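You operate a simulated robot arm through the tools that you are given. There is no shell and no other tool. Be economical: measure what you need, move in short steps, check, and stop when the job is done.

Carry out the task below with a simulated two-armed robot. There is one attempt and no reset: what you move stays moved.

## Task
Clamp the dotted panel, hold the wide rule and chalk along it in the yellow card's colour.
Fine: use the red clamp; the chalk goes back, the rule on the middle of the table. Set down upright: what you pick out. A coat counts when it lies all over at full strength: go over it till it gets no stronger.

The check looks at the end state, three seconds after you hand in, the way a careful person would. Anything else that was tipped, shoved, dropped, spilled or broken makes it a failure.

## Robot
Two 7-joint arms with two-finger parallel grippers on one trunk, on a base that drives. Base frame: it is fixed to the floor where the robot stands at the start and does not move with it; the origin is under the middle of the robot, x ahead of it, y to its left, z up. Lengths are in mm, angles in degrees, forces in N, time in s.
The left shoulder is at the start at [50, 165, 1155], the right one opposite. Places, roughly: black stiff panel [2000, -1250, 0]; blue chalk, pink chalk, white chalk [1250, -750, 750]; blue clamp [900, -400, 800]; brown stiff panel [2000, -1250, 500]; checked stiff panel [0, 1500, 500]; face of the dotted panel [900, 100, 900]; middle of the long table [1600, -200, 900]; red clamp [600, 0, 800]; yellow clamp [1400, 1400, 800]. Payload 3.91 kg a hand.
The TCP of each hand is the grasp point between the finger pads, 30 mm short of the fingertips. In the tool frame z runs along the fingers and y along their closing line. Largest opening 110 mm; finger width 20, thickness 10; the body of the gripper, 48 by 112 mm, starts 55 mm behind the TCP.
Orientation is that of the tool frame in the base frame, as a unit quaternion [x, y, z, w]. With the fingers straight down and closing along the base's y, the tool's x points along the base's -x, its y along +y and its z along -z.

## Interface
- The arms move only by the tool play_rows. It takes "left_steps", "right_steps" or both (then of equal length, played together; a hand with none holds still); each is a list of rows, each a list of 7 numbers: the turn, a rotation vector about the base's x, y, z in degrees, then the shift along the base's x, y, z in mm, then the gripper command, from -1 (fully open) to 1 (shut), values between in proportion. In form: [[ax, ay, az, tx, ty, tz, jaw], ...]. A call has 1 to 20 rows; each row is the pose to reach, as a shift and turn from the pose commanded when the call began. A row lasts 0.2 s, in which the tool goes at most 50 mm and 8.6 degrees; a call with a longer step from one row to the next is refused whole, and so is a gripper value outside its range. A pose out of reach is approached as far as the arm can. The call stops where the force on the tool passes 90 N (or 10 N more than at its start, if that is more) or the arm is blocked; 0.2 s more then pass. Each finger travels about 45 mm/s and halts on what it meets, pressing with about 34 N; the grip force reading is that of the motor and also rises with nothing between the fingers. The clock runs only during rows and for 0.2 s after the last one: add rows that repeat a pose to give the fingers time. It gives the time, the measured TCP pose, the force on the tool (base axes), the opening and the grip force at its end, in the units of the frame above (readings bear some noise), with the torque about the TCP (base axes, N m) and any sound that the robot's microphone picked up.
- Cameras (640 x 400 px; columns grow to the right, rows downward): "scene" is now at [116, 3.8, 1322]; the picture's right is [0.06, -1.00, 0.00], its down [-0.59, -0.03, -0.81] and it looks along [0.81, 0.05, -0.59] (base axes); focal length 241 px, centre (320, 200). "left" rides on the left gripper at [72, -17, -103] in its tool frame; the picture's right is [0.23, 0.97, 0.00], its down [-0.76, 0.18, -0.62] and it looks along [-0.61, 0.14, 0.78] (tool axes); focal length 222 px, centre (320, 200). "right" rides on the right gripper at [72, 17, -103] in its tool frame; the picture's right is [-0.23, 0.97, 0.00], its down [-0.76, -0.18, -0.62] and it looks along [-0.61, -0.14, 0.78] (tool axes); focal length 222 px, centre (320, 200).
- capture(camera): a new picture of that camera. It takes no simulated time.
- lift_body(by): slides the trunk up (or, below 0, down) by that many mm; the arms and the scene camera ride with it, the base frame stays. It gives what a move gives, with no picture.
- base_move(legs): drives the robot by 1 to 6 legs, each [ahead, left, turn to the left] in mm, mm and degrees, along the robot's own axes; the way and the turn of a leg run together, so that a leg with both is an arc; at most 1500 mm and 180 degrees a leg. The arms and the cameras ride along, it lands a little off, and it stops where it bumps. It gives what a move gives.
- aim_head(pan, tilt): turns the head with the scene camera to pan (to the left, within 80 degrees either way) and tilt (down, from -29 to 69), counted from straight ahead of the robot. It gives what a move gives.
- point_at(camera, pixels): for up to 12 pixels [column, row] of the newest picture of that camera ("zoom" is the newest enlarged one), the place [x, y, z] in the base frame of the surface seen there, good to about 2 mm. It takes no simulated time.
- inspect(camera, box): a new picture of the part [left, top, right, bottom] of that camera's present view, enlarged. It takes no simulated time.
- close_job(): hands the job in; it is judged then, once.

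Work in short steps. Measure before you move; look again where a grasp or a placing could have gone wrong, and mend it. You have 80 turns and 58 pictures in all, those below and enlarged ones among them. Open the grippers and draw the arms clear of the work before you hand the job in, unless the task says otherwise; then end with one line.

The tools are called by a JSON object that holds its "name" and its "arguments". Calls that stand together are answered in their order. play_rows: Moves the arms, as the interface text tells. Its arguments: {"type":"object","properties":{"left_steps":{"type":"array","items":{"type":"array","items":{"type":"number"}}},"right_steps":{"type":"array","items":{"type":"array","items":{"type":"number"}}}},"required":[]} The other tools are called the same way: lift_body (by) slides the trunk up or down; base_move (legs) drives the base; aim_head (pan, tilt) turns the head that bears the scene camera; capture (camera) takes a picture; point_at (camera, pixels) gives the place of the surface under pixels of a picture; inspect (camera, box) takes an enlarged picture of a part of a camera's view; close_job () hands the job in.

At the start:

```text
time_s: 0.0
left_tcp_pos: [436.3, 209.5, 1135.1]
left_tool_rot: [-0.001, 1.0, 0.0, 0.0]
left_force: [0.5, 0.0, 0.3]
left_ft_torque: [0.01, -0.01, 0.0]
left_gripper_width: 109.6
left_finger_force: 0.1
right_tcp_pos: [440.3, -191.8, 1188.7]
right_tool_rot: [0.001, 1.0, -0.001, 0.0]
right_force: [-0.5, 0.2, 0.3]
right_ft_torque: [0.02, -0.01, 0.01]
right_gripper_width: 110.0
right_finger_force: 0.1
trunk travel left (down, up): [-375.0, 128.0]
robot x, y, heading: [-1.3, -2.8, -0.1]
head pan, tilt: [3.2, 36.0]
```

scene: 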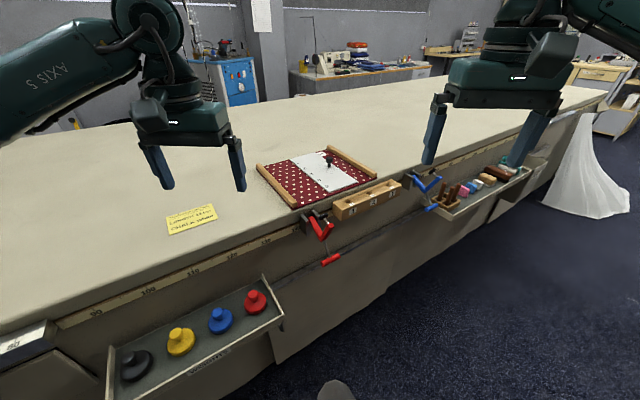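
right: 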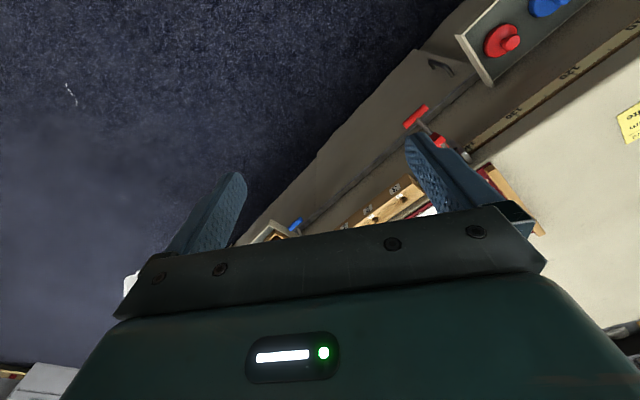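
left: 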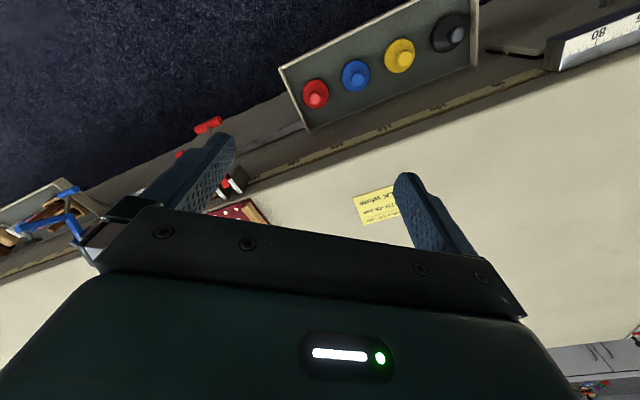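

The scene shows the yellow card near (190,218), the dotted panel near (315,175), the red clamp near (320,225) and a chalk tray near (490,185). I'll enlarge these.

{"name": "inspect", "arguments": {"camera": "scene", "box": [150, 195, 230, 245]}}

{"name": "inspect", "arguments": {"camera": "scene", "box": [240, 130, 432, 270]}}

{"name": "inspect", "arguments": {"camera": "scene", "box": [400, 140, 544, 230]}}

```text
8.00 times, centred on (190, 220) of scene
```

zoom: 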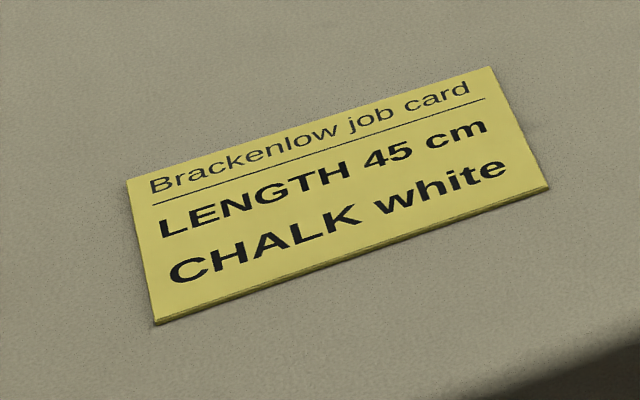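

```text
2.86 times, centred on (336, 200) of scene
```

zoom: 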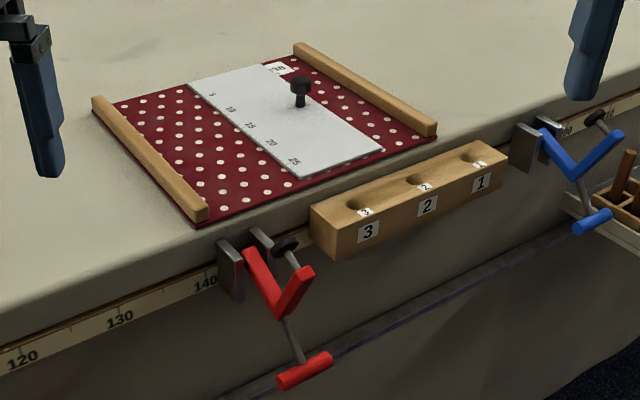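

```text
4.44 times, centred on (472, 185) of scene
```

zoom: 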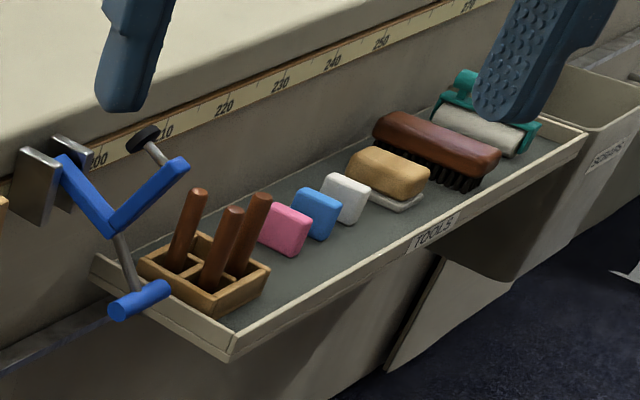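

The card says white chalk. I'll look around for other rules, and see the clamp closely.

{"name": "inspect", "arguments": {"camera": "scene", "box": [290, 195, 354, 275]}}

{"name": "point_at", "arguments": {"camera": "scene", "pixels": [[257, 165], [299, 206], [330, 147], [376, 178], [300, 157], [341, 190], [329, 158], [318, 226], [331, 260], [340, 210], [400, 183], [200, 120]]}}

{"name": "aim_head", "arguments": {"pan": 50, "tilt": 30}}

{"name": "capture", "arguments": {"camera": "scene"}}

{"name": "aim_head", "arguments": {"pan": -35, "tilt": 36}}

{"name": "capture", "arguments": {"camera": "scene"}}

```text
5.00 times, centred on (322, 235) of scene
```

zoom: 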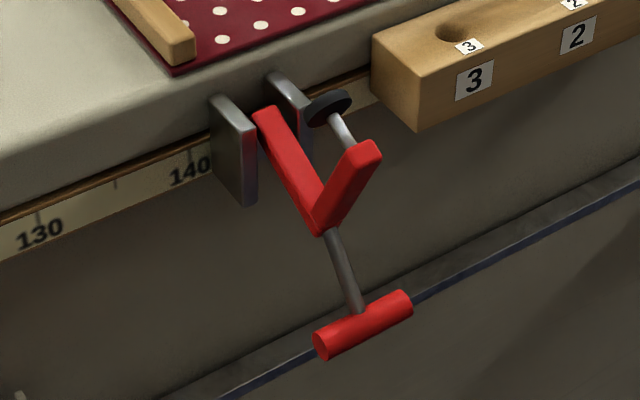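

```text
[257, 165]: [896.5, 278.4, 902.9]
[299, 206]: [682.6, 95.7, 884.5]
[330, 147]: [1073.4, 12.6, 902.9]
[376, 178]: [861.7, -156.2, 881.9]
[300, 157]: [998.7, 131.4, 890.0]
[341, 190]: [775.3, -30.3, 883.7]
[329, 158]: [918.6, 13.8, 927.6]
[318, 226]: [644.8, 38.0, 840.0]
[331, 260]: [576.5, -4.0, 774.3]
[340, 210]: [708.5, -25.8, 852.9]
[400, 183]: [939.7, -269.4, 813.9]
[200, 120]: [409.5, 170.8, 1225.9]
```

```text
time_s: 1.1
left_tcp_pos: [435.2, 209.5, 1136.2]
left_tool_rot: [-0.001, 1.0, 0.0, 0.0]
left_force: [-0.3, 0.8, -0.6]
left_ft_torque: [-0.02, -0.01, 0.03]
left_gripper_width: 110.0
left_finger_force: 0.1
right_tcp_pos: [439.9, -192.9, 1188.7]
right_tool_rot: [0.002, 1.0, 0.0, 0.0]
right_force: [0.5, -0.1, 0.1]
right_ft_torque: [-0.03, 0.0, 0.0]
right_gripper_width: 109.9
right_finger_force: 0.1
trunk travel left (down, up): [-375.0, 128.0]
robot x, y, heading: [-0.1, -2.3, 0.3]
head pan, tilt: [50.0, 30.0]
```

```text
50 pictures are left
```

scene: 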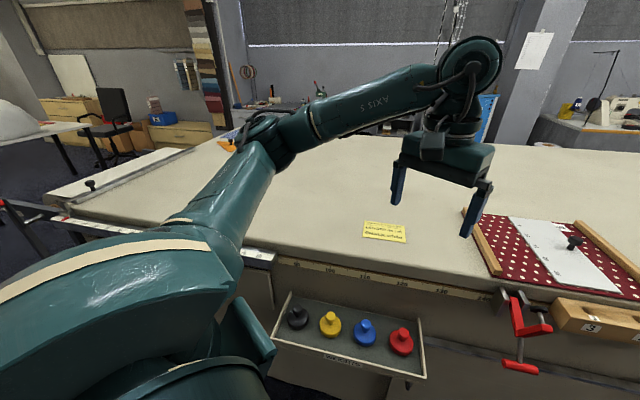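

```text
time_s: 2.7
left_tcp_pos: [435.7, 210.1, 1136.3]
left_tool_rot: [-0.001, 1.0, 0.0, 0.0]
left_force: [-0.5, 0.3, 0.1]
left_ft_torque: [-0.02, -0.02, -0.01]
left_gripper_width: 110.0
left_finger_force: 0.1
right_tcp_pos: [440.0, -192.5, 1189.1]
right_tool_rot: [0.001, 1.0, 0.0, 0.0]
right_force: [-0.4, 0.5, 0.8]
right_ft_torque: [0.01, 0.03, 0.01]
right_gripper_width: 110.2
right_finger_force: 0.1
trunk travel left (down, up): [-375.0, 128.0]
robot x, y, heading: [-1.9, -3.3, -0.1]
head pan, tilt: [-35.0, 36.0]
```

```text
49 pictures are left
```

scene: 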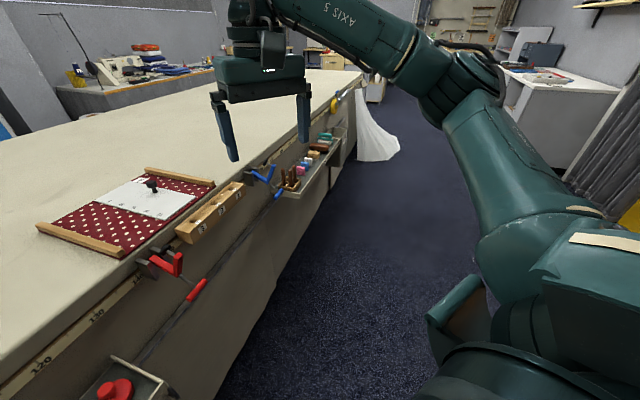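

There is another ruled bar with a knob at the far left (90,185 in the first pan view). I'll look at it and at the rule on the panel.

{"name": "aim_head", "arguments": {"pan": 60, "tilt": 25}}

{"name": "inspect", "arguments": {"camera": "scene", "box": [60, 120, 380, 320]}}

{"name": "aim_head", "arguments": {"pan": 0, "tilt": 40}}

{"name": "inspect", "arguments": {"camera": "scene", "box": [225, 100, 385, 200]}}

{"name": "point_at", "arguments": {"camera": "zoom", "pixels": [[320, 200], [160, 250], [480, 150], [480, 300]]}}

```text
time_s: 4.4
left_tcp_pos: [435.6, 209.6, 1135.3]
left_tool_rot: [-0.001, 1.0, 0.0, 0.0]
left_force: [0.2, 0.0, -0.4]
left_ft_torque: [-0.02, -0.04, 0.0]
left_gripper_width: 109.8
left_finger_force: 0.1
right_tcp_pos: [440.7, -191.7, 1189.5]
right_tool_rot: [0.002, 1.0, 0.0, 0.0]
right_force: [0.2, 0.0, 0.0]
right_ft_torque: [0.03, -0.03, 0.02]
right_gripper_width: 110.1
right_finger_force: 0.1
trunk travel left (down, up): [-375.0, 128.0]
robot x, y, heading: [-0.8, -1.0, -0.1]
head pan, tilt: [60.0, 25.0]
```

```text
2.00 times, centred on (220, 220) of scene
```

zoom: 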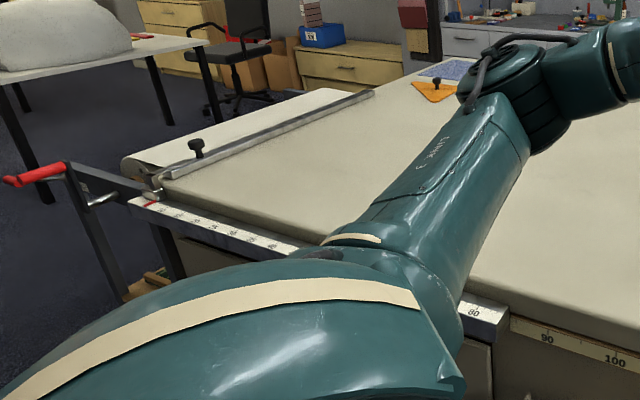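

```text
time_s: 5.7
left_tcp_pos: [435.2, 208.6, 1135.3]
left_tool_rot: [-0.002, 1.0, 0.0, 0.0]
left_force: [-0.5, 0.1, -0.9]
left_ft_torque: [-0.02, 0.0, 0.0]
left_gripper_width: 110.2
left_finger_force: 0.1
right_tcp_pos: [440.8, -192.7, 1188.9]
right_tool_rot: [0.001, 1.0, 0.0, 0.0]
right_force: [-0.9, 0.5, 1.1]
right_ft_torque: [-0.02, 0.03, 0.01]
right_gripper_width: 109.9
right_finger_force: 0.1
trunk travel left (down, up): [-375.0, 128.0]
robot x, y, heading: [-0.1, -0.1, -0.0]
head pan, tilt: [0.0, 40.0]
```

```text
4.00 times, centred on (305, 150) of scene
```

zoom: 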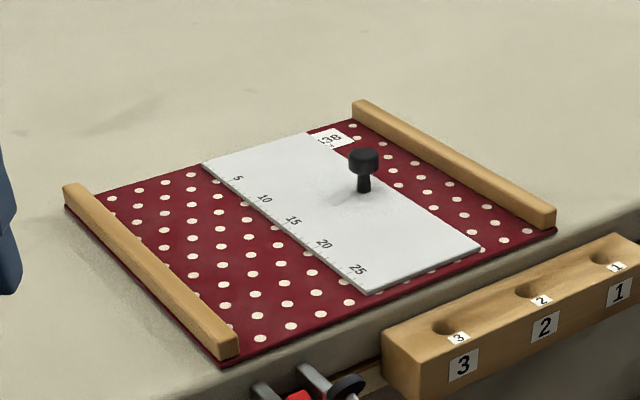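

```text
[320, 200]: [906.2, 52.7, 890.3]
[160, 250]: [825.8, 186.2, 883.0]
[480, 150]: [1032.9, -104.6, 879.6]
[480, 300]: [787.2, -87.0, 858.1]
```

White chalk (card), and the wide rule is the white plate with a knob lying on the dotted panel. The table edge runs at about −54.5°, so I turn to face it squarely and slide right to the front of the panel.

{"name": "base_move", "arguments": {"legs": [[0, 0, 35.5], [0, -440, 0]]}}

{"name": "aim_head", "arguments": {"pan": 0, "tilt": 50}}

{"name": "capture", "arguments": {"camera": "scene"}}

```text
time_s: 11.9
left_tcp_pos: [496.1, 52.3, 1135.5]
left_tool_rot: [-0.301, 0.954, -0.001, 0.0]
left_force: [0.3, -0.3, -0.3]
left_ft_torque: [-0.01, 0.0, 0.03]
left_gripper_width: 109.8
left_finger_force: 0.0
right_tcp_pos: [729.8, -272.7, 1189.4]
right_tool_rot: [-0.3, 0.954, -0.001, 0.001]
right_force: [0.4, 0.7, 0.1]
right_ft_torque: [0.0, 0.03, 0.0]
right_gripper_width: 109.9
right_finger_force: 0.0
trunk travel left (down, up): [-375.0, 128.0]
robot x, y, heading: [258.4, -368.0, 34.9]
head pan, tilt: [0.0, 40.0]
```

```text
time_s: 12.6
left_tcp_pos: [493.9, 52.3, 1135.5]
left_tool_rot: [-0.301, 0.954, -0.001, 0.0]
left_force: [0.0, -0.4, 0.4]
left_ft_torque: [0.0, 0.0, -0.04]
left_gripper_width: 110.1
left_finger_force: 0.0
right_tcp_pos: [731.6, -273.3, 1190.3]
right_tool_rot: [-0.301, 0.954, 0.0, 0.001]
right_force: [-0.3, 0.3, -0.3]
right_ft_torque: [0.0, -0.01, 0.04]
right_gripper_width: 109.9
right_finger_force: 0.1
trunk travel left (down, up): [-375.0, 128.0]
robot x, y, heading: [257.9, -369.6, 35.2]
head pan, tilt: [0.0, 50.0]
```

```text
46 pictures are left
```

scene: 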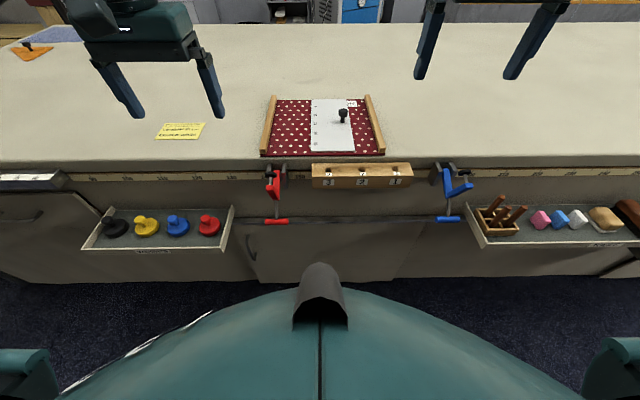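

Now square to the table: red clamp at (275,190), panel (320,125). I enlarge the clamp and panel and measure.

{"name": "inspect", "arguments": {"camera": "scene", "box": [240, 80, 424, 230]}}

{"name": "point_at", "arguments": {"camera": "scene", "pixels": [[266, 170], [284, 170], [275, 190], [276, 221], [268, 152], [377, 150], [312, 150], [352, 151], [312, 99], [343, 112], [300, 100], [250, 162]]}}

{"name": "inspect", "arguments": {"camera": "scene", "box": [255, 152, 303, 230]}}

{"name": "point_at", "arguments": {"camera": "zoom", "pixels": [[290, 50], [370, 50], [320, 100], [320, 170], [280, 320], [360, 350]]}}

```text
2.67 times, centred on (332, 155) of scene
```

zoom: 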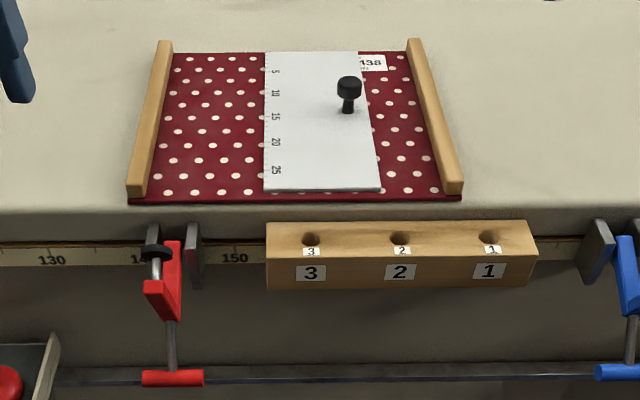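

```text
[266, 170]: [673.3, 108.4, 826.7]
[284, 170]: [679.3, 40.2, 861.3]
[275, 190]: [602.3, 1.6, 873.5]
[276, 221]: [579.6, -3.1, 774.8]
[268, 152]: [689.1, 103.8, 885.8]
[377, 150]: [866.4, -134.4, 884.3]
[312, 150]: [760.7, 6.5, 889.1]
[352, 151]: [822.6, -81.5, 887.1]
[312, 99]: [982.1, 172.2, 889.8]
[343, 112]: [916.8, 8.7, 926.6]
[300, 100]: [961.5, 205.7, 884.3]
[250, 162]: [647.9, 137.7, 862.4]
```

```text
5.13 times, centred on (279, 191) of scene
```

zoom: 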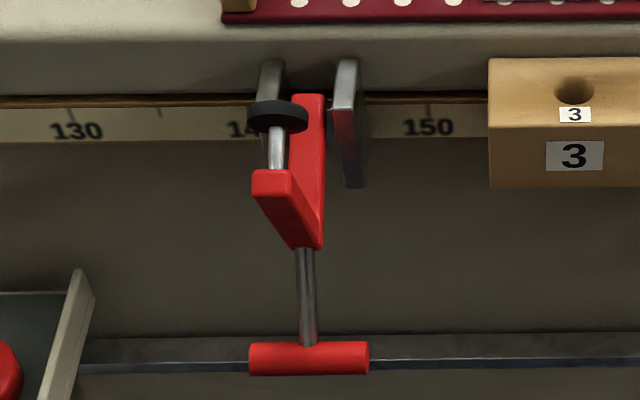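

```text
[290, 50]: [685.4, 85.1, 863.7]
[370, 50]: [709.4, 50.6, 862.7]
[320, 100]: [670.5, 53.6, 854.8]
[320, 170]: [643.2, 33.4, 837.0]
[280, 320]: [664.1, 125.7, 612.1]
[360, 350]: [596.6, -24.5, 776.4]
```

The clamp's form is not yet clear; I probe more pixels of the newest enlargement (pad (278,115), shaft (278,150), arm tips, handle) to get its 3D shape.

{"name": "point_at", "arguments": {"camera": "zoom", "pixels": [[278, 108], [278, 124], [278, 150], [272, 178], [275, 195], [295, 225], [310, 235], [306, 280], [306, 320], [306, 98], [312, 140], [312, 200]]}}

{"name": "point_at", "arguments": {"camera": "zoom", "pixels": [[255, 357], [363, 357], [309, 357], [345, 75], [345, 150], [272, 75], [430, 32], [575, 92], [530, 75], [540, 150], [272, 90], [360, 100]]}}

```text
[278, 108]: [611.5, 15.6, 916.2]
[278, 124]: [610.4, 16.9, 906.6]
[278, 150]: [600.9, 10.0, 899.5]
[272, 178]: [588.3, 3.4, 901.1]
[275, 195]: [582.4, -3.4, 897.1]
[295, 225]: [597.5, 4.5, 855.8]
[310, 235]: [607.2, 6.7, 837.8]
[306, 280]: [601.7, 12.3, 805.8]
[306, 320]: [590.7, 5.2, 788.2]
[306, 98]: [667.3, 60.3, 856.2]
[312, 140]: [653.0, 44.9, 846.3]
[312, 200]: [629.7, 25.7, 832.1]
```

```text
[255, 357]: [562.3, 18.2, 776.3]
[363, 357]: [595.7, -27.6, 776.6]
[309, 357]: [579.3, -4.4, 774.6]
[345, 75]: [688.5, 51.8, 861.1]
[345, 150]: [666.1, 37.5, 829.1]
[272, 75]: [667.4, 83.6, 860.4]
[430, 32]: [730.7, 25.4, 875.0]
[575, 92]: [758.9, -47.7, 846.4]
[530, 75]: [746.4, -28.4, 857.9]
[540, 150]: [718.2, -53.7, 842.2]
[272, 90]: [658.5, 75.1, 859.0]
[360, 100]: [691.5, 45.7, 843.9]
```

Geometry worked out: it is a swing-over toggle clamp — cheeks at the table edge, lever with a pad (z≈916, on the robot side) and a T-handle (z≈775); swinging the handle up and over by about 125° should land the pad on the panel. I check the clearance to the tray and the left rail.

{"name": "point_at", "arguments": {"camera": "scene", "pixels": [[233, 207], [222, 251], [84, 248], [209, 220], [107, 206], [264, 146], [270, 100], [274, 97], [267, 150], [380, 150], [371, 97], [276, 153]]}}

{"name": "inspect", "arguments": {"camera": "scene", "box": [252, 88, 332, 160]}}

{"name": "point_at", "arguments": {"camera": "zoom", "pixels": [[90, 470], [130, 500], [150, 470], [170, 490], [175, 100], [150, 80], [210, 60], [480, 460], [480, 100], [300, 300], [120, 300], [180, 300]]}}

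```text
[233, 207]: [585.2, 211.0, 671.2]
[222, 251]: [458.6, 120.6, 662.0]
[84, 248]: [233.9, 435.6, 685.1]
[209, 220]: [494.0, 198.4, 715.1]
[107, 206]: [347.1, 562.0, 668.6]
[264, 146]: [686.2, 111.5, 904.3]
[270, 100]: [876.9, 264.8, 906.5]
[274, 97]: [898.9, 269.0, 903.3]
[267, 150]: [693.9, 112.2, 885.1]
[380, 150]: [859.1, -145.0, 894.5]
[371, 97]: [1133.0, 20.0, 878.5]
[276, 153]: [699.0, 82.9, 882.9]
```

```text
5.56 times, centred on (292, 124) of scene
```

zoom: 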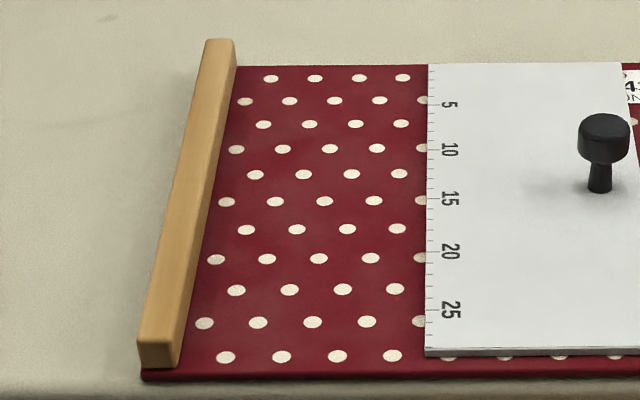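

```text
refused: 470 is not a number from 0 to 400
```

The tray's right end is t≈262 and its z≈665, clear of the hand. Now I measure the rail and rule edge in the enlargement.

{"name": "point_at", "arguments": {"camera": "zoom", "pixels": [[175, 335], [148, 335], [160, 355], [182, 300], [195, 290], [160, 290], [250, 375], [424, 340], [422, 200], [426, 75], [240, 75], [602, 125]]}}

```text
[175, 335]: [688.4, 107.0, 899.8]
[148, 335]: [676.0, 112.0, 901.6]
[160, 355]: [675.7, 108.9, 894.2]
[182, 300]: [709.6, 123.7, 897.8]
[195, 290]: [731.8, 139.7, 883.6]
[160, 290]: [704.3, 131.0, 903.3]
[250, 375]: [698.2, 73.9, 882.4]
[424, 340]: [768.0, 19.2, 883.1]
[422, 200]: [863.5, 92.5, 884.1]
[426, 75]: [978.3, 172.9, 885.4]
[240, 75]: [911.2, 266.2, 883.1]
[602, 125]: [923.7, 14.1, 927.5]
```

Rail inner edge is t≈308, so the pad (t≈338) will land on the panel cloth. I bring the left hand, tilted 45° forward and open, behind and above the T-handle to pinch it end to end.

{"name": "play_rows", "arguments": {"left_steps": [[4.3, -6.1, 0, 7, -14.6, 0, -1], [8.6, -12.3, 0, 14, -29.2, 0, -1], [13, -18.4, 0, 21, -43.8, 0, -1], [17.3, -24.5, 0, 28, -58.4, 0, -1], [21.6, -30.6, 0, 35, -73, 0, -1], [25.9, -36.8, 0, 42.3, -87.7, 0, -1], [25.9, -36.8, 0, 42.3, -87.7, -45, -1], [25.9, -36.8, 0, 42.3, -87.7, -90, -1], [25.9, -36.8, 0, 42.3, -87.7, -135, -1], [25.9, -36.8, 0, 42.3, -87.7, -180, -1], [25.9, -36.8, 0, 42.3, -87.7, -225, -1], [25.9, -36.8, 0, 42.3, -87.7, -270, -1], [25.9, -36.8, 0, 42.3, -87.7, -310, -1], [25.9, -36.8, 0, 42.3, -87.7, -310, -1]]}}

{"name": "capture", "arguments": {"camera": "left"}}

```text
time_s: 15.6
left_tcp_pos: [535.2, -37.1, 824.7]
left_tool_rot: [-0.279, 0.881, 0.115, 0.365]
left_force: [-0.3, 0.6, -0.6]
left_ft_torque: [0.01, 0.0, -0.01]
left_gripper_width: 109.8
left_finger_force: 0.1
right_tcp_pos: [729.6, -272.1, 1189.5]
right_tool_rot: [-0.301, 0.954, 0.0, 0.0]
right_force: [-0.8, 0.0, -0.4]
right_ft_torque: [-0.01, 0.02, 0.03]
right_gripper_width: 109.9
right_finger_force: 0.0
trunk travel left (down, up): [-375.0, 128.0]
robot x, y, heading: [258.0, -371.8, 35.1]
head pan, tilt: [0.0, 50.0]
```

```text
42 pictures are left
```

left: 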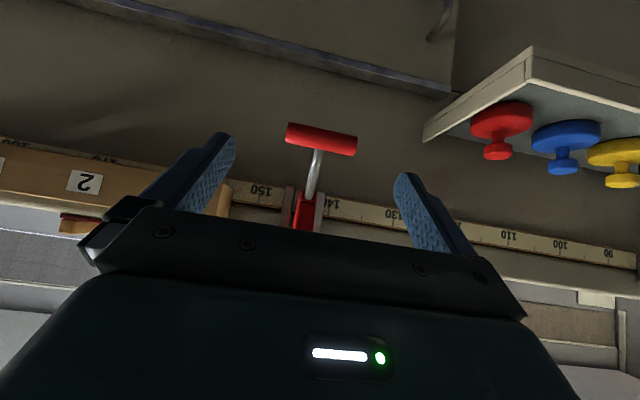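

The bar is between the fingers at (320,138). I measure it from this side.

{"name": "point_at", "arguments": {"camera": "left", "pixels": [[291, 134], [320, 138], [352, 145], [318, 165], [310, 190], [320, 129], [322, 149]]}}

```text
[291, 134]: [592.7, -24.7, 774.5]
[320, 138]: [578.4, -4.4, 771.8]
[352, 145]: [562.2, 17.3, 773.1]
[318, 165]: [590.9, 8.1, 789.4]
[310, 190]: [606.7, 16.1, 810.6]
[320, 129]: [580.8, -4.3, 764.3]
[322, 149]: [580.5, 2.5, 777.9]
```

Bar axis ≈ n 477, z 771, centred on the hand. I advance along the tool and close on the bar ends.

{"name": "play_rows", "arguments": {"left_steps": [[0, 0, 0, 25, 17.6, -27, -1], [0, 0, 0, 50, 35.2, -54, -1], [0, 0, 0, 50, 35.2, -54, 0], [0, 0, 0, 50, 35.2, -54, 1], [0, 0, 0, 50, 35.2, -54, 1], [0, 0, 0, 50, 35.2, -54, 1], [0, 0, 0, 50, 35.2, -54, 1], [0, 0, 0, 50, 35.2, -54, 1]]}}

{"name": "capture", "arguments": {"camera": "left"}}

```text
time_s: 17.4
left_tcp_pos: [585.5, 1.5, 772.9]
left_tool_rot: [-0.279, 0.88, 0.116, 0.365]
left_force: [-8.3, 14.5, 2.4]
left_ft_torque: [0.41, 0.31, 0.21]
left_gripper_width: 77.1
left_finger_force: 44.7
right_tcp_pos: [729.6, -272.3, 1189.3]
right_tool_rot: [-0.301, 0.954, 0.0, -0.001]
right_force: [-0.8, 0.6, -0.6]
right_ft_torque: [-0.03, 0.03, 0.0]
right_gripper_width: 109.8
right_finger_force: 0.0
trunk travel left (down, up): [-375.0, 128.0]
robot x, y, heading: [257.3, -364.8, 35.0]
head pan, tilt: [0.0, 50.0]
```

```text
41 pictures are left
```

left: 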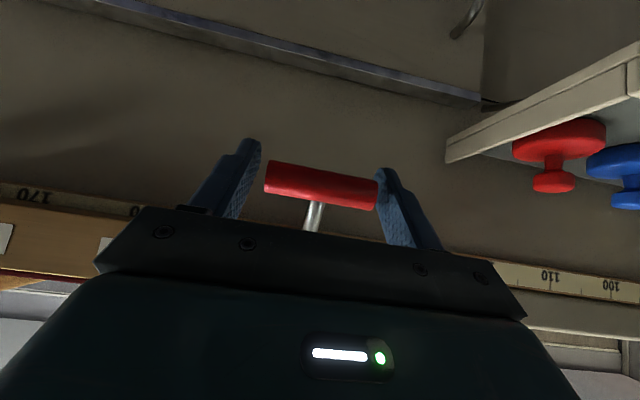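

Bar pinched (77 mm, 45 N). I try the first 20° of the swing around the estimated pivot and watch the force.

{"name": "play_rows", "arguments": {"left_steps": [[-1, 1.5, 0, -5.1, -3.6, 9.7, 1], [-2.1, 2.9, 0, -9.6, -6.7, 19.9, 1], [-3.1, 4.4, 0, -13.2, -9.3, 30.6, 1], [-4.1, 5.9, 0, -16.2, -11.4, 41.6, 1], [-4.1, 5.9, 0, -16.2, -11.4, 41.6, 1]]}}

{"name": "capture", "arguments": {"camera": "left"}}

```text
time_s: 18.6
left_tcp_pos: [568.5, -11.6, 810.5]
left_tool_rot: [-0.286, 0.903, 0.098, 0.306]
left_force: [-13.4, 13.8, -11.4]
left_ft_torque: [-0.87, 0.83, 0.13]
left_gripper_width: 77.3
left_finger_force: 45.4
right_tcp_pos: [729.7, -272.1, 1188.4]
right_tool_rot: [-0.3, 0.954, 0.0, 0.001]
right_force: [-0.2, -0.3, -0.3]
right_ft_torque: [0.01, 0.0, 0.0]
right_gripper_width: 110.2
right_finger_force: 0.0
trunk travel left (down, up): [-375.0, 128.0]
robot x, y, heading: [263.1, -370.3, 35.0]
head pan, tilt: [0.0, 50.0]
```

```text
40 pictures are left
```

left: 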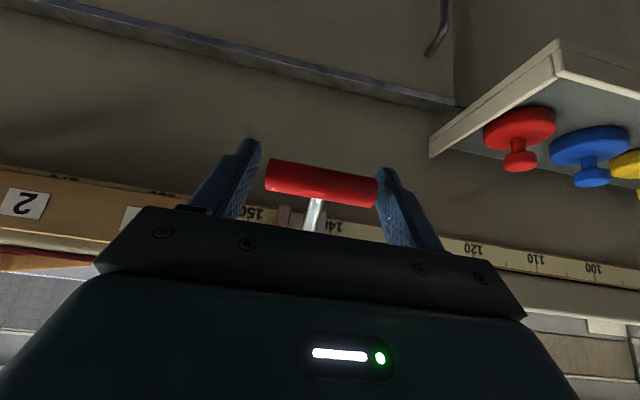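

It moves with small force (~20 N). I check with the scene camera that the lever is swinging.

{"name": "inspect", "arguments": {"camera": "scene", "box": [230, 110, 330, 230]}}

```text
3.33 times, centred on (280, 170) of scene
```

zoom: 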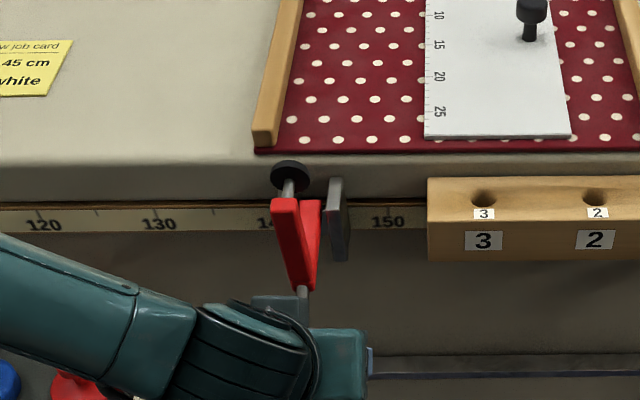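

The lever swings, pad now at (289,172) in the enlargement. I measure it to refine the pivot.

{"name": "point_at", "arguments": {"camera": "zoom", "pixels": [[289, 168], [289, 183], [284, 205], [300, 280], [315, 205], [300, 250]]}}

{"name": "point_at", "arguments": {"camera": "left", "pixels": [[320, 183], [316, 210], [286, 215]]}}

```text
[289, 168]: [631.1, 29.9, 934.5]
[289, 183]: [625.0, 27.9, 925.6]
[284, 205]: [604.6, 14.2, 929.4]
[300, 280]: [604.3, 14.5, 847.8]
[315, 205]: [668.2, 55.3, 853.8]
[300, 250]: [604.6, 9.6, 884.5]
```

```text
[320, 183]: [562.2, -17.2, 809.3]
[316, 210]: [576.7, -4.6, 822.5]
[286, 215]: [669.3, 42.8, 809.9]
```

Refined pivot ≈ (n 575, z 852), handle radius 124. I continue the arc to about 130°.

{"name": "play_rows", "arguments": {"left_steps": [[-2.1, 2.9, 0, -3.7, -2.6, 18.1, 1], [-4.2, 6, 0, -5.2, -3.7, 39.7, 1], [-6.4, 9.0, 0, -3.7, -2.6, 61.3, 1], [-8.5, 12.1, 0, 0.9, 0.6, 82.2, 1], [-10.7, 15.2, 0, 8.4, 5.9, 101.9, 1], [-12.9, 18.2, 0, 18.5, 13.1, 119.6, 1], [-15, 21.3, 0, 31.1, 21.9, 134.9, 1], [-15, 21.3, 0, 31.1, 21.9, 134.9, 1]]}}

{"name": "inspect", "arguments": {"camera": "scene", "box": [230, 80, 330, 200]}}

```text
time_s: 20.4
left_tcp_pos: [601.5, 13.4, 949.4]
left_tool_rot: [-0.3, 0.948, 0.032, 0.098]
left_force: [-16.3, 8.7, 3.4]
left_ft_torque: [-0.13, 0.94, 0.27]
left_gripper_width: 77.0
left_finger_force: 45.1
right_tcp_pos: [728.1, -272.5, 1190.3]
right_tool_rot: [-0.3, 0.954, -0.001, 0.001]
right_force: [-0.3, -0.7, -0.2]
right_ft_torque: [0.04, -0.02, -0.02]
right_gripper_width: 110.0
right_finger_force: 0.1
trunk travel left (down, up): [-375.0, 128.0]
robot x, y, heading: [257.6, -368.8, 35.1]
head pan, tilt: [0.0, 50.0]
```

```text
3.33 times, centred on (280, 140) of scene
```

zoom: 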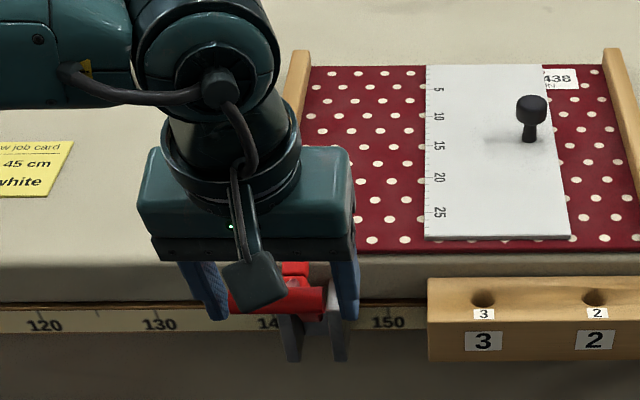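

Swinging well (angle ≈128°). I continue in 5° steps toward 100°, relying on the force stop.

{"name": "play_rows", "arguments": {"left_steps": [[-1, 1.5, 0, 7.1, 5, 6.4, 1], [-2.1, 2.9, 0, 14.5, 10.3, 12.4, 1], [-3.1, 4.4, 0, 22.4, 15.8, 17.5, 1], [-4.2, 6, 0, 30.6, 21.6, 21.6, 1], [-4.2, 6, 0, 39, 27.5, 24.9, 1], [-4.2, 6, 0, 47.6, 33.6, 27.2, 1], [-4.2, 6, 0, 47.6, 33.6, 27.2, 1]]}}

{"name": "inspect", "arguments": {"camera": "scene", "box": [230, 80, 330, 200]}}

```text
time_s: 22.0
left_tcp_pos: [647.4, 46.4, 973.9]
left_tool_rot: [-0.302, 0.953, 0.013, 0.034]
left_force: [-16.7, 12.2, 6.2]
left_ft_torque: [-0.46, 1.57, 0.01]
left_gripper_width: 9.1
left_finger_force: 44.7
right_tcp_pos: [729.1, -272.1, 1190.0]
right_tool_rot: [-0.3, 0.954, -0.001, 0.001]
right_force: [-0.4, 0.1, 0.1]
right_ft_torque: [0.01, -0.01, 0.0]
right_gripper_width: 110.0
right_finger_force: 0.1
trunk travel left (down, up): [-375.0, 128.0]
robot x, y, heading: [258.1, -370.0, 35.0]
head pan, tilt: [0.0, 50.0]
```

```text
3.33 times, centred on (280, 140) of scene
```

zoom: 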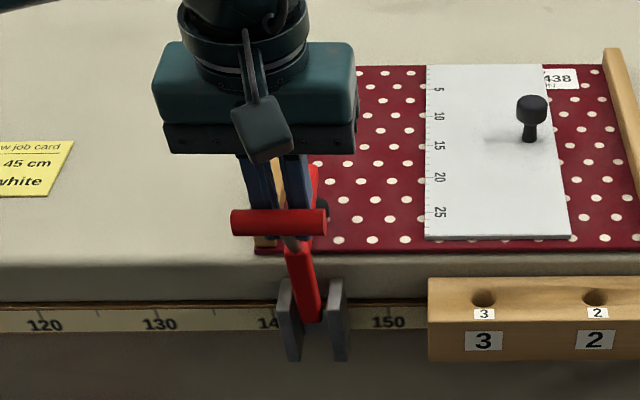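

The bar slipped out and the fingers closed to 9 mm, perhaps on the shaft. I measure handle and pad.

{"name": "point_at", "arguments": {"camera": "zoom", "pixels": [[240, 222], [280, 222], [320, 222], [322, 208], [313, 190], [290, 243], [300, 270], [312, 300], [320, 245], [270, 210]]}}

{"name": "capture", "arguments": {"camera": "left"}}

```text
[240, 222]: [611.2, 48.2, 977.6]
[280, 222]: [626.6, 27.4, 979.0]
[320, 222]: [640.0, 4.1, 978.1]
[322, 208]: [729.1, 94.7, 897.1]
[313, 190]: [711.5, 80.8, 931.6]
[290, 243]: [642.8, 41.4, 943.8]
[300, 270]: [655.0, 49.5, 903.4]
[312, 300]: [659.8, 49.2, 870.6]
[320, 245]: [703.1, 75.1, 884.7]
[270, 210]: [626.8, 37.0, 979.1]
```

```text
36 pictures are left
```

left: 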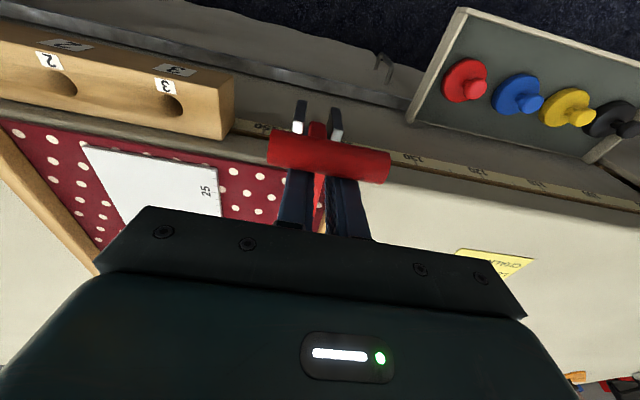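

The pad sits at n≈650, z≈897 just over the panel; the fingers hold the shaft under the bar. I push further along the arc to press it home, watching the force.

{"name": "play_rows", "arguments": {"left_steps": [[0, 0, 0, 6.5, 4.6, 2, 1], [0, 0, 0, 13, 9.2, 3.5, 1], [0, 0, 0, 19.6, 13.8, 5, 1], [0, 0, 0, 26, 18.4, 6, 1], [0, 0, 0, 26, 18.4, 6, 1]]}}

{"name": "inspect", "arguments": {"camera": "scene", "box": [250, 110, 314, 190]}}

```text
time_s: 23.2
left_tcp_pos: [677.6, 62.5, 982.1]
left_tool_rot: [-0.3, 0.953, 0.012, 0.037]
left_force: [-0.2, 0.7, -0.4]
left_ft_torque: [0.01, 0.04, 0.01]
left_gripper_width: 0.0
left_finger_force: 37.1
right_tcp_pos: [730.8, -274.5, 1189.0]
right_tool_rot: [-0.3, 0.954, 0.0, 0.0]
right_force: [0.3, -0.3, -0.2]
right_ft_torque: [0.02, 0.04, -0.04]
right_gripper_width: 109.9
right_finger_force: 0.0
trunk travel left (down, up): [-375.0, 128.0]
robot x, y, heading: [256.2, -370.1, 35.1]
head pan, tilt: [0.0, 50.0]
```

```text
5.00 times, centred on (282, 150) of scene
```

zoom: 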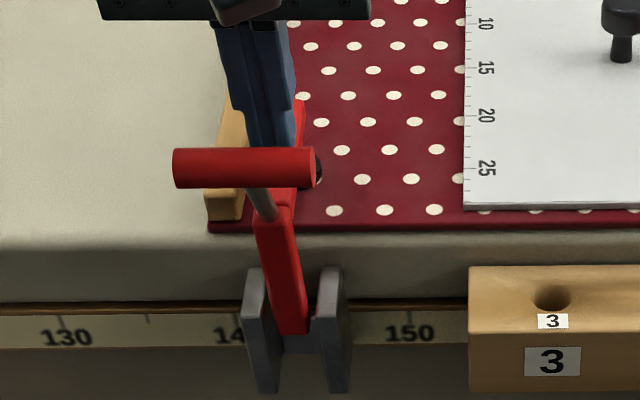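

The fingers slipped off the shaft; lever stays. I lift over the bar, come down on the robot side and push it firmly toward the table.

{"name": "play_rows", "arguments": {"left_steps": [[0, 0, 0, 0, 0, 45, 1], [0, 0, 0, 0, 0, 85, 1], [0, 0, 0, -40, -28, 85, 1], [0, 0, 0, -81.7, -57.6, 85, 1], [0, 0, 0, -81.7, -57.6, 42, 1], [0, 0, 0, -81.7, -57.6, 0, 1], [0, 0, 0, -72, -51, 0, 1], [0, 0, 0, -65, -46, 0, 1], [0, 0, 0, -60, -42.3, 0, 1], [0, 0, 0, -55, -38.8, 0, 1], [0, 0, 0, -50, -35.3, 0, 1], [0, 0, 0, -45, -31.7, 0, 1], [0, 0, 0, -40, -28.2, 0, 1], [0, 0, 0, -40, -28.2, 0, 1]]}}

{"name": "inspect", "arguments": {"camera": "scene", "box": [250, 110, 314, 190]}}

```text
refused: row 4 steps farther than a row can; nothing moved
```

```text
5.00 times, centred on (282, 150) of scene
```

zoom: 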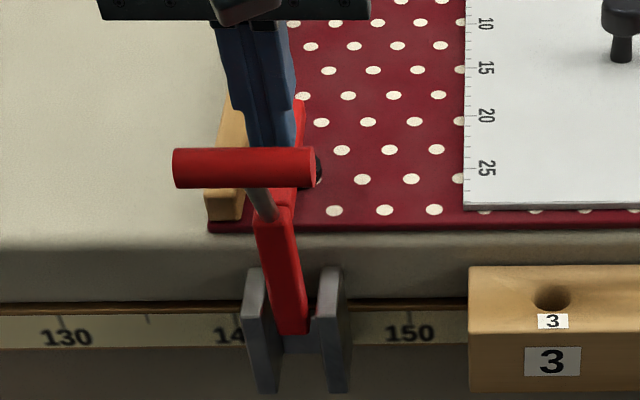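

Row too long by a hair; same plan with smaller rows.

{"name": "play_rows", "arguments": {"left_steps": [[0, 0, 0, 0, 0, 45, 1], [0, 0, 0, 0, 0, 85, 1], [0, 0, 0, -30, -21, 85, 1], [0, 0, 0, -60, -42, 85, 1], [0, 0, 0, -81.7, -57.6, 85, 1], [0, 0, 0, -81.7, -57.6, 42, 1], [0, 0, 0, -81.7, -57.6, 0, 1], [0, 0, 0, -72, -51, 0, 1], [0, 0, 0, -65, -46, 0, 1], [0, 0, 0, -60, -42.3, 0, 1], [0, 0, 0, -55, -38.8, 0, 1], [0, 0, 0, -50, -35.3, 0, 1], [0, 0, 0, -45, -31.7, 0, 1], [0, 0, 0, -40, -28.2, 0, 1], [0, 0, 0, -40, -28.2, 0, 1]]}}

{"name": "inspect", "arguments": {"camera": "scene", "box": [250, 110, 314, 190]}}

```text
time_s: 26.4
left_tcp_pos: [623.1, 26.2, 981.2]
left_tool_rot: [-0.296, 0.955, 0.009, 0.024]
left_force: [-66.5, -37.6, -5.8]
left_ft_torque: [-0.67, 0.17, 0.15]
left_gripper_width: 0.0
left_finger_force: 38.1
right_tcp_pos: [723.4, -276.9, 1193.8]
right_tool_rot: [-0.301, 0.954, 0.002, 0.004]
right_force: [0.2, 0.5, -0.8]
right_ft_torque: [0.02, 0.0, 0.01]
right_gripper_width: 110.0
right_finger_force: 0.1
trunk travel left (down, up): [-375.0, 128.0]
robot x, y, heading: [257.7, -363.5, 35.0]
head pan, tilt: [0.0, 50.0]
```

```text
5.00 times, centred on (282, 150) of scene
```

zoom: 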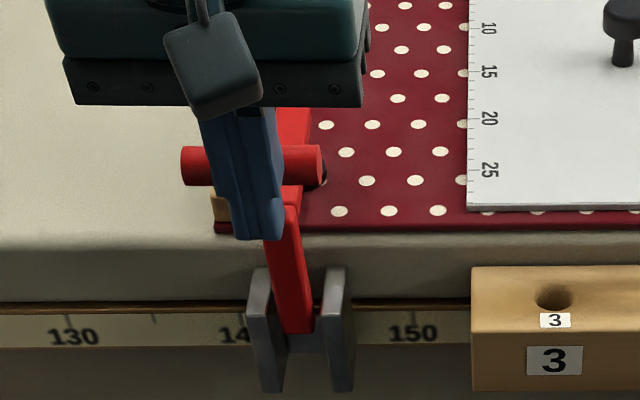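

76 N against a firm stop: the lever is home. I back the hand off and verify the pad.

{"name": "play_rows", "arguments": {"left_steps": [[0, 0, 0, -30, -21, 0, 1], [0, 0, 0, -60, -42, 0, 1], [0, 0, 0, -60, -42, 45, 0], [0, 0, 0, -60, -42, 90, -1], [0, 0, 0, -60, -42, 135, -1], [0, 0, 0, -60, -42, 170, -1]]}}

{"name": "inspect", "arguments": {"camera": "scene", "box": [250, 110, 314, 190]}}

{"name": "point_at", "arguments": {"camera": "zoom", "pixels": [[245, 168], [318, 165], [320, 178], [325, 185], [300, 195], [355, 185], [340, 210], [290, 270]]}}

```text
time_s: 27.8
left_tcp_pos: [575.6, -6.2, 1152.1]
left_tool_rot: [-0.301, 0.953, 0.012, 0.036]
left_force: [0.3, -0.6, 0.6]
left_ft_torque: [0.02, 0.0, -0.01]
left_gripper_width: 85.3
left_finger_force: 0.1
right_tcp_pos: [729.5, -275.0, 1189.3]
right_tool_rot: [-0.3, 0.954, 0.0, 0.0]
right_force: [0.2, -0.3, -0.3]
right_ft_torque: [0.0, 0.01, 0.01]
right_gripper_width: 110.2
right_finger_force: 0.0
trunk travel left (down, up): [-375.0, 128.0]
robot x, y, heading: [257.4, -370.5, 35.0]
head pan, tilt: [0.0, 50.0]
```

```text
5.00 times, centred on (282, 150) of scene
```

zoom: 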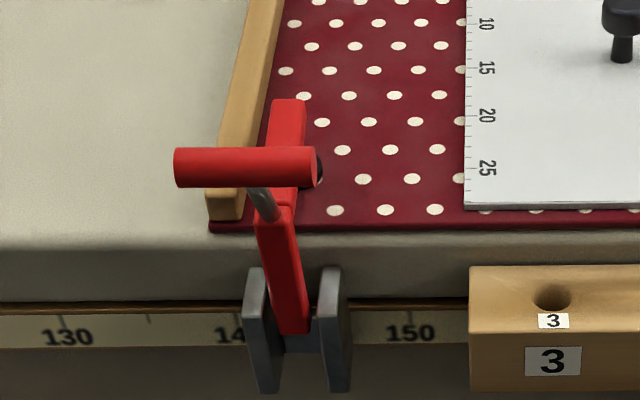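

```text
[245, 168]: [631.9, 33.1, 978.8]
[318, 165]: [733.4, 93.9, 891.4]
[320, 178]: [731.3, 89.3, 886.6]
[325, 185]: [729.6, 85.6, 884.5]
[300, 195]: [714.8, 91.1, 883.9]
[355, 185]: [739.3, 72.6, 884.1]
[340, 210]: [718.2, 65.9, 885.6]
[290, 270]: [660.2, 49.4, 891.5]
```

Pad rests on the panel (z≈886 vs 884): clamped. Next I drive right to the chalk tray.

{"name": "base_move", "arguments": {"legs": [[0, -950, 0]]}}

{"name": "aim_head", "arguments": {"pan": 0, "tilt": 55}}

{"name": "capture", "arguments": {"camera": "scene"}}

```text
time_s: 36.6
left_tcp_pos: [1132.8, -794.9, 1151.4]
left_tool_rot: [-0.305, 0.952, 0.012, 0.036]
left_force: [-0.3, 0.5, 0.3]
left_ft_torque: [0.02, 0.02, -0.01]
left_gripper_width: 110.2
left_finger_force: 0.0
right_tcp_pos: [1288.7, -1060.8, 1188.9]
right_tool_rot: [-0.305, 0.953, 0.0, 0.001]
right_force: [0.0, -0.2, 0.7]
right_ft_torque: [-0.04, 0.03, 0.0]
right_gripper_width: 109.8
right_finger_force: 0.1
trunk travel left (down, up): [-375.0, 128.0]
robot x, y, heading: [819.7, -1159.9, 35.5]
head pan, tilt: [0.0, 50.0]
```

```text
time_s: 37.3
left_tcp_pos: [1132.5, -793.7, 1151.1]
left_tool_rot: [-0.306, 0.951, 0.012, 0.037]
left_force: [0.6, 0.6, 0.5]
left_ft_torque: [-0.02, 0.03, -0.02]
left_gripper_width: 109.9
left_finger_force: 0.0
right_tcp_pos: [1288.7, -1060.1, 1188.9]
right_tool_rot: [-0.305, 0.952, 0.0, 0.0]
right_force: [0.7, -0.7, 0.4]
right_ft_torque: [0.01, 0.01, 0.0]
right_gripper_width: 110.0
right_finger_force: 0.0
trunk travel left (down, up): [-375.0, 128.0]
robot x, y, heading: [819.7, -1158.4, 35.4]
head pan, tilt: [0.0, 55.0]
```

```text
31 pictures are left
```

scene: 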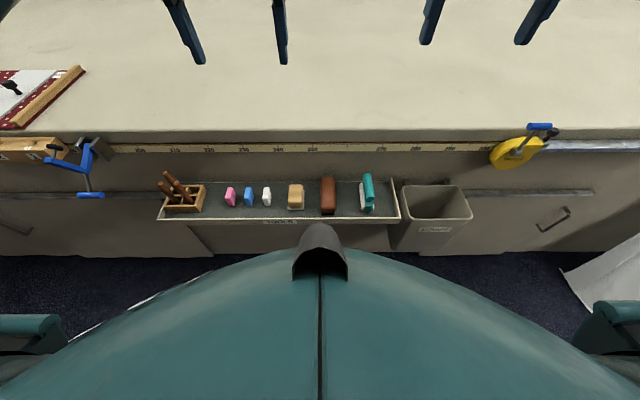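

The white chalk is at (267,196). I enlarge and measure it and its neighbours.

{"name": "inspect", "arguments": {"camera": "scene", "box": [210, 165, 322, 235]}}

{"name": "point_at", "arguments": {"camera": "scene", "pixels": [[267, 192], [265, 204], [271, 204], [249, 192], [249, 204], [296, 190], [258, 200], [280, 200], [280, 218], [280, 183], [267, 188]]}}

```text
5.71 times, centred on (266, 200) of scene
```

zoom: 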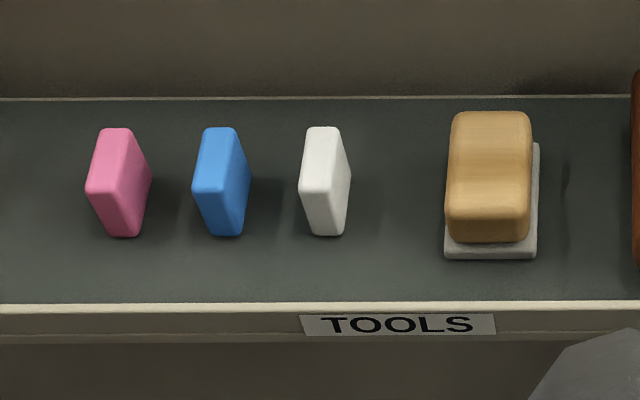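

```text
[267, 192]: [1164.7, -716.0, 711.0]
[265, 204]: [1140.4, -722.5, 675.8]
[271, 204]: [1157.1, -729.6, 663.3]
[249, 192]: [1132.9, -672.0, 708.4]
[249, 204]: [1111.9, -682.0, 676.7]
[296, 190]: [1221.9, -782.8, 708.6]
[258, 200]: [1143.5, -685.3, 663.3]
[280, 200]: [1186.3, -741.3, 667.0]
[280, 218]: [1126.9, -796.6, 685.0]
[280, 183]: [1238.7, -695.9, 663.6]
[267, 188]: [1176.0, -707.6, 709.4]
```

I get exact extents from the enlargement.

{"name": "point_at", "arguments": {"camera": "zoom", "pixels": [[323, 130], [308, 160], [338, 160], [303, 184], [330, 184], [319, 184], [325, 230], [312, 135], [245, 180], [450, 180], [335, 134], [320, 302]]}}

```text
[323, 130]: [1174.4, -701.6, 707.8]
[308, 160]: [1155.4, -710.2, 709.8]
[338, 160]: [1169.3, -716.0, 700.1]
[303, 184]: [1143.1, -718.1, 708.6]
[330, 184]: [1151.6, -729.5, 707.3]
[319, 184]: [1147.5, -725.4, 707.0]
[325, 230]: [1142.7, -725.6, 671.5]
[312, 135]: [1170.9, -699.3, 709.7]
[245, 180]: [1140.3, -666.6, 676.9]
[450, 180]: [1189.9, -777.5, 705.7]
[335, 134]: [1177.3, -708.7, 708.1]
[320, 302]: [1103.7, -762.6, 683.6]
```

White chalk: centre n 532, t 1254, about 16×40×45 mm tall, gaps ~42 mm to neighbours. I set the left hand above it, tilted 20° forward and part-open to 44 mm.

{"name": "play_rows", "arguments": {"left_steps": [[4.5, -6.3, 0, 14, 40, 0, 0.2], [9, -12.6, 0, 27.6, 79.7, 0, 0.2], [9, -12.6, 0, 27.6, 79.7, -45, 0.2], [9, -12.6, 0, 27.6, 79.7, -90, 0.2], [9, -12.6, 0, 27.6, 79.7, -135, 0.2], [9, -12.6, 0, 27.6, 79.7, -180, 0.2], [9, -12.6, 0, 27.6, 79.7, -225, 0.2], [9, -12.6, 0, 27.6, 79.7, -270, 0.2], [9, -12.6, 0, 27.6, 79.7, -315, 0.2], [9, -12.6, 0, 27.6, 79.7, -355, 0.2], [9, -12.6, 0, 27.6, 79.7, -385, 0.2], [9, -12.6, 0, 27.6, 79.7, -385, 0.2]]}}

{"name": "capture", "arguments": {"camera": "left"}}

```text
time_s: 39.9
left_tcp_pos: [1160.7, -716.1, 764.4]
left_tool_rot: [-0.301, 0.938, 0.053, 0.165]
left_force: [0.3, 0.0, -0.2]
left_ft_torque: [-0.02, 0.0, -0.02]
left_gripper_width: 44.0
left_finger_force: 0.0
right_tcp_pos: [1288.6, -1060.4, 1189.4]
right_tool_rot: [-0.305, 0.952, 0.001, 0.001]
right_force: [-0.1, -0.3, -0.7]
right_ft_torque: [-0.02, 0.02, 0.03]
right_gripper_width: 110.0
right_finger_force: 0.0
trunk travel left (down, up): [-375.0, 128.0]
robot x, y, heading: [819.3, -1162.3, 35.5]
head pan, tilt: [0.0, 55.0]
```

```text
29 pictures are left
```

left: 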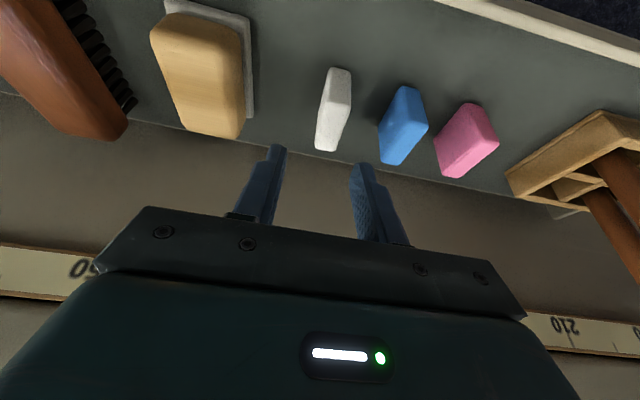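

Chalk visible at (333,110) between the fingers. I verify its position from this camera.

{"name": "point_at", "arguments": {"camera": "left", "pixels": [[333, 75], [324, 108], [326, 145], [340, 110], [319, 145], [334, 147], [382, 155]]}}

```text
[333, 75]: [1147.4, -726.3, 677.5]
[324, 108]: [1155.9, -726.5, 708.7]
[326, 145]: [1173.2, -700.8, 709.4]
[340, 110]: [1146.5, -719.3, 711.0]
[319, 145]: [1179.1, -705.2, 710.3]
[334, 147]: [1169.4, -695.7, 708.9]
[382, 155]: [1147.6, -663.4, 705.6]
```

Centre is within 3 mm. I descend to z≈708 with that correction, close, and lift straight up.

{"name": "play_rows", "arguments": {"left_steps": [[0, 0, 0, -0.6, 2.6, -28, 0.2], [0, 0, 0, -0.6, 2.6, -56, 0.2], [0, 0, 0, -0.6, 2.6, -56, 0.6], [0, 0, 0, -0.6, 2.6, -56, 1], [0, 0, 0, -0.6, 2.6, -56, 1], [0, 0, 0, -0.6, 2.6, -56, 1], [0, 0, 0, -0.6, 2.6, -36, 1], [0, 0, 0, -0.6, 2.6, 0, 1], [0, 0, 0, -0.6, 2.6, 45, 1], [0, 0, 0, -0.6, 2.6, 90, 1], [0, 0, 0, -0.6, 2.6, 135, 1], [0, 0, 0, -0.6, 2.6, 180, 1], [0, 0, 0, -0.6, 2.6, 225, 1], [0, 0, 0, -0.6, 2.6, 270, 1], [0, 0, 0, -0.6, 2.6, 315, 1]]}}

{"name": "capture", "arguments": {"camera": "left"}}

```text
time_s: 43.1
left_tcp_pos: [1158.6, -712.3, 1081.6]
left_tool_rot: [-0.3, 0.938, 0.053, 0.164]
left_force: [0.4, 0.6, 0.1]
left_ft_torque: [0.02, -0.01, -0.02]
left_gripper_width: 17.5
left_finger_force: 33.4
right_tcp_pos: [1289.0, -1060.7, 1189.5]
right_tool_rot: [-0.305, 0.953, 0.0, 0.0]
right_force: [-0.7, -0.2, -0.2]
right_ft_torque: [0.02, 0.01, -0.03]
right_gripper_width: 109.9
right_finger_force: 0.1
trunk travel left (down, up): [-375.0, 128.0]
robot x, y, heading: [817.9, -1159.0, 35.6]
head pan, tilt: [0.0, 55.0]
```

```text
28 pictures are left
```

left: 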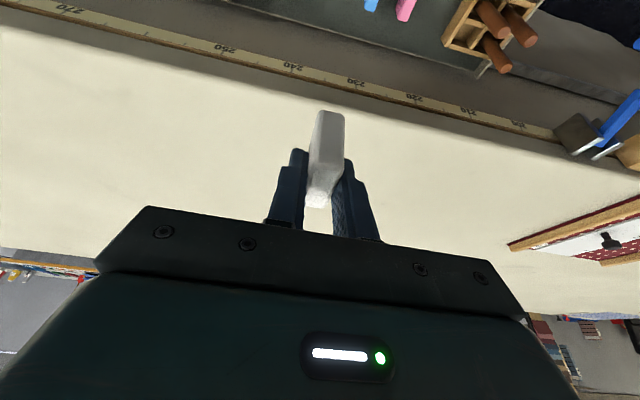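

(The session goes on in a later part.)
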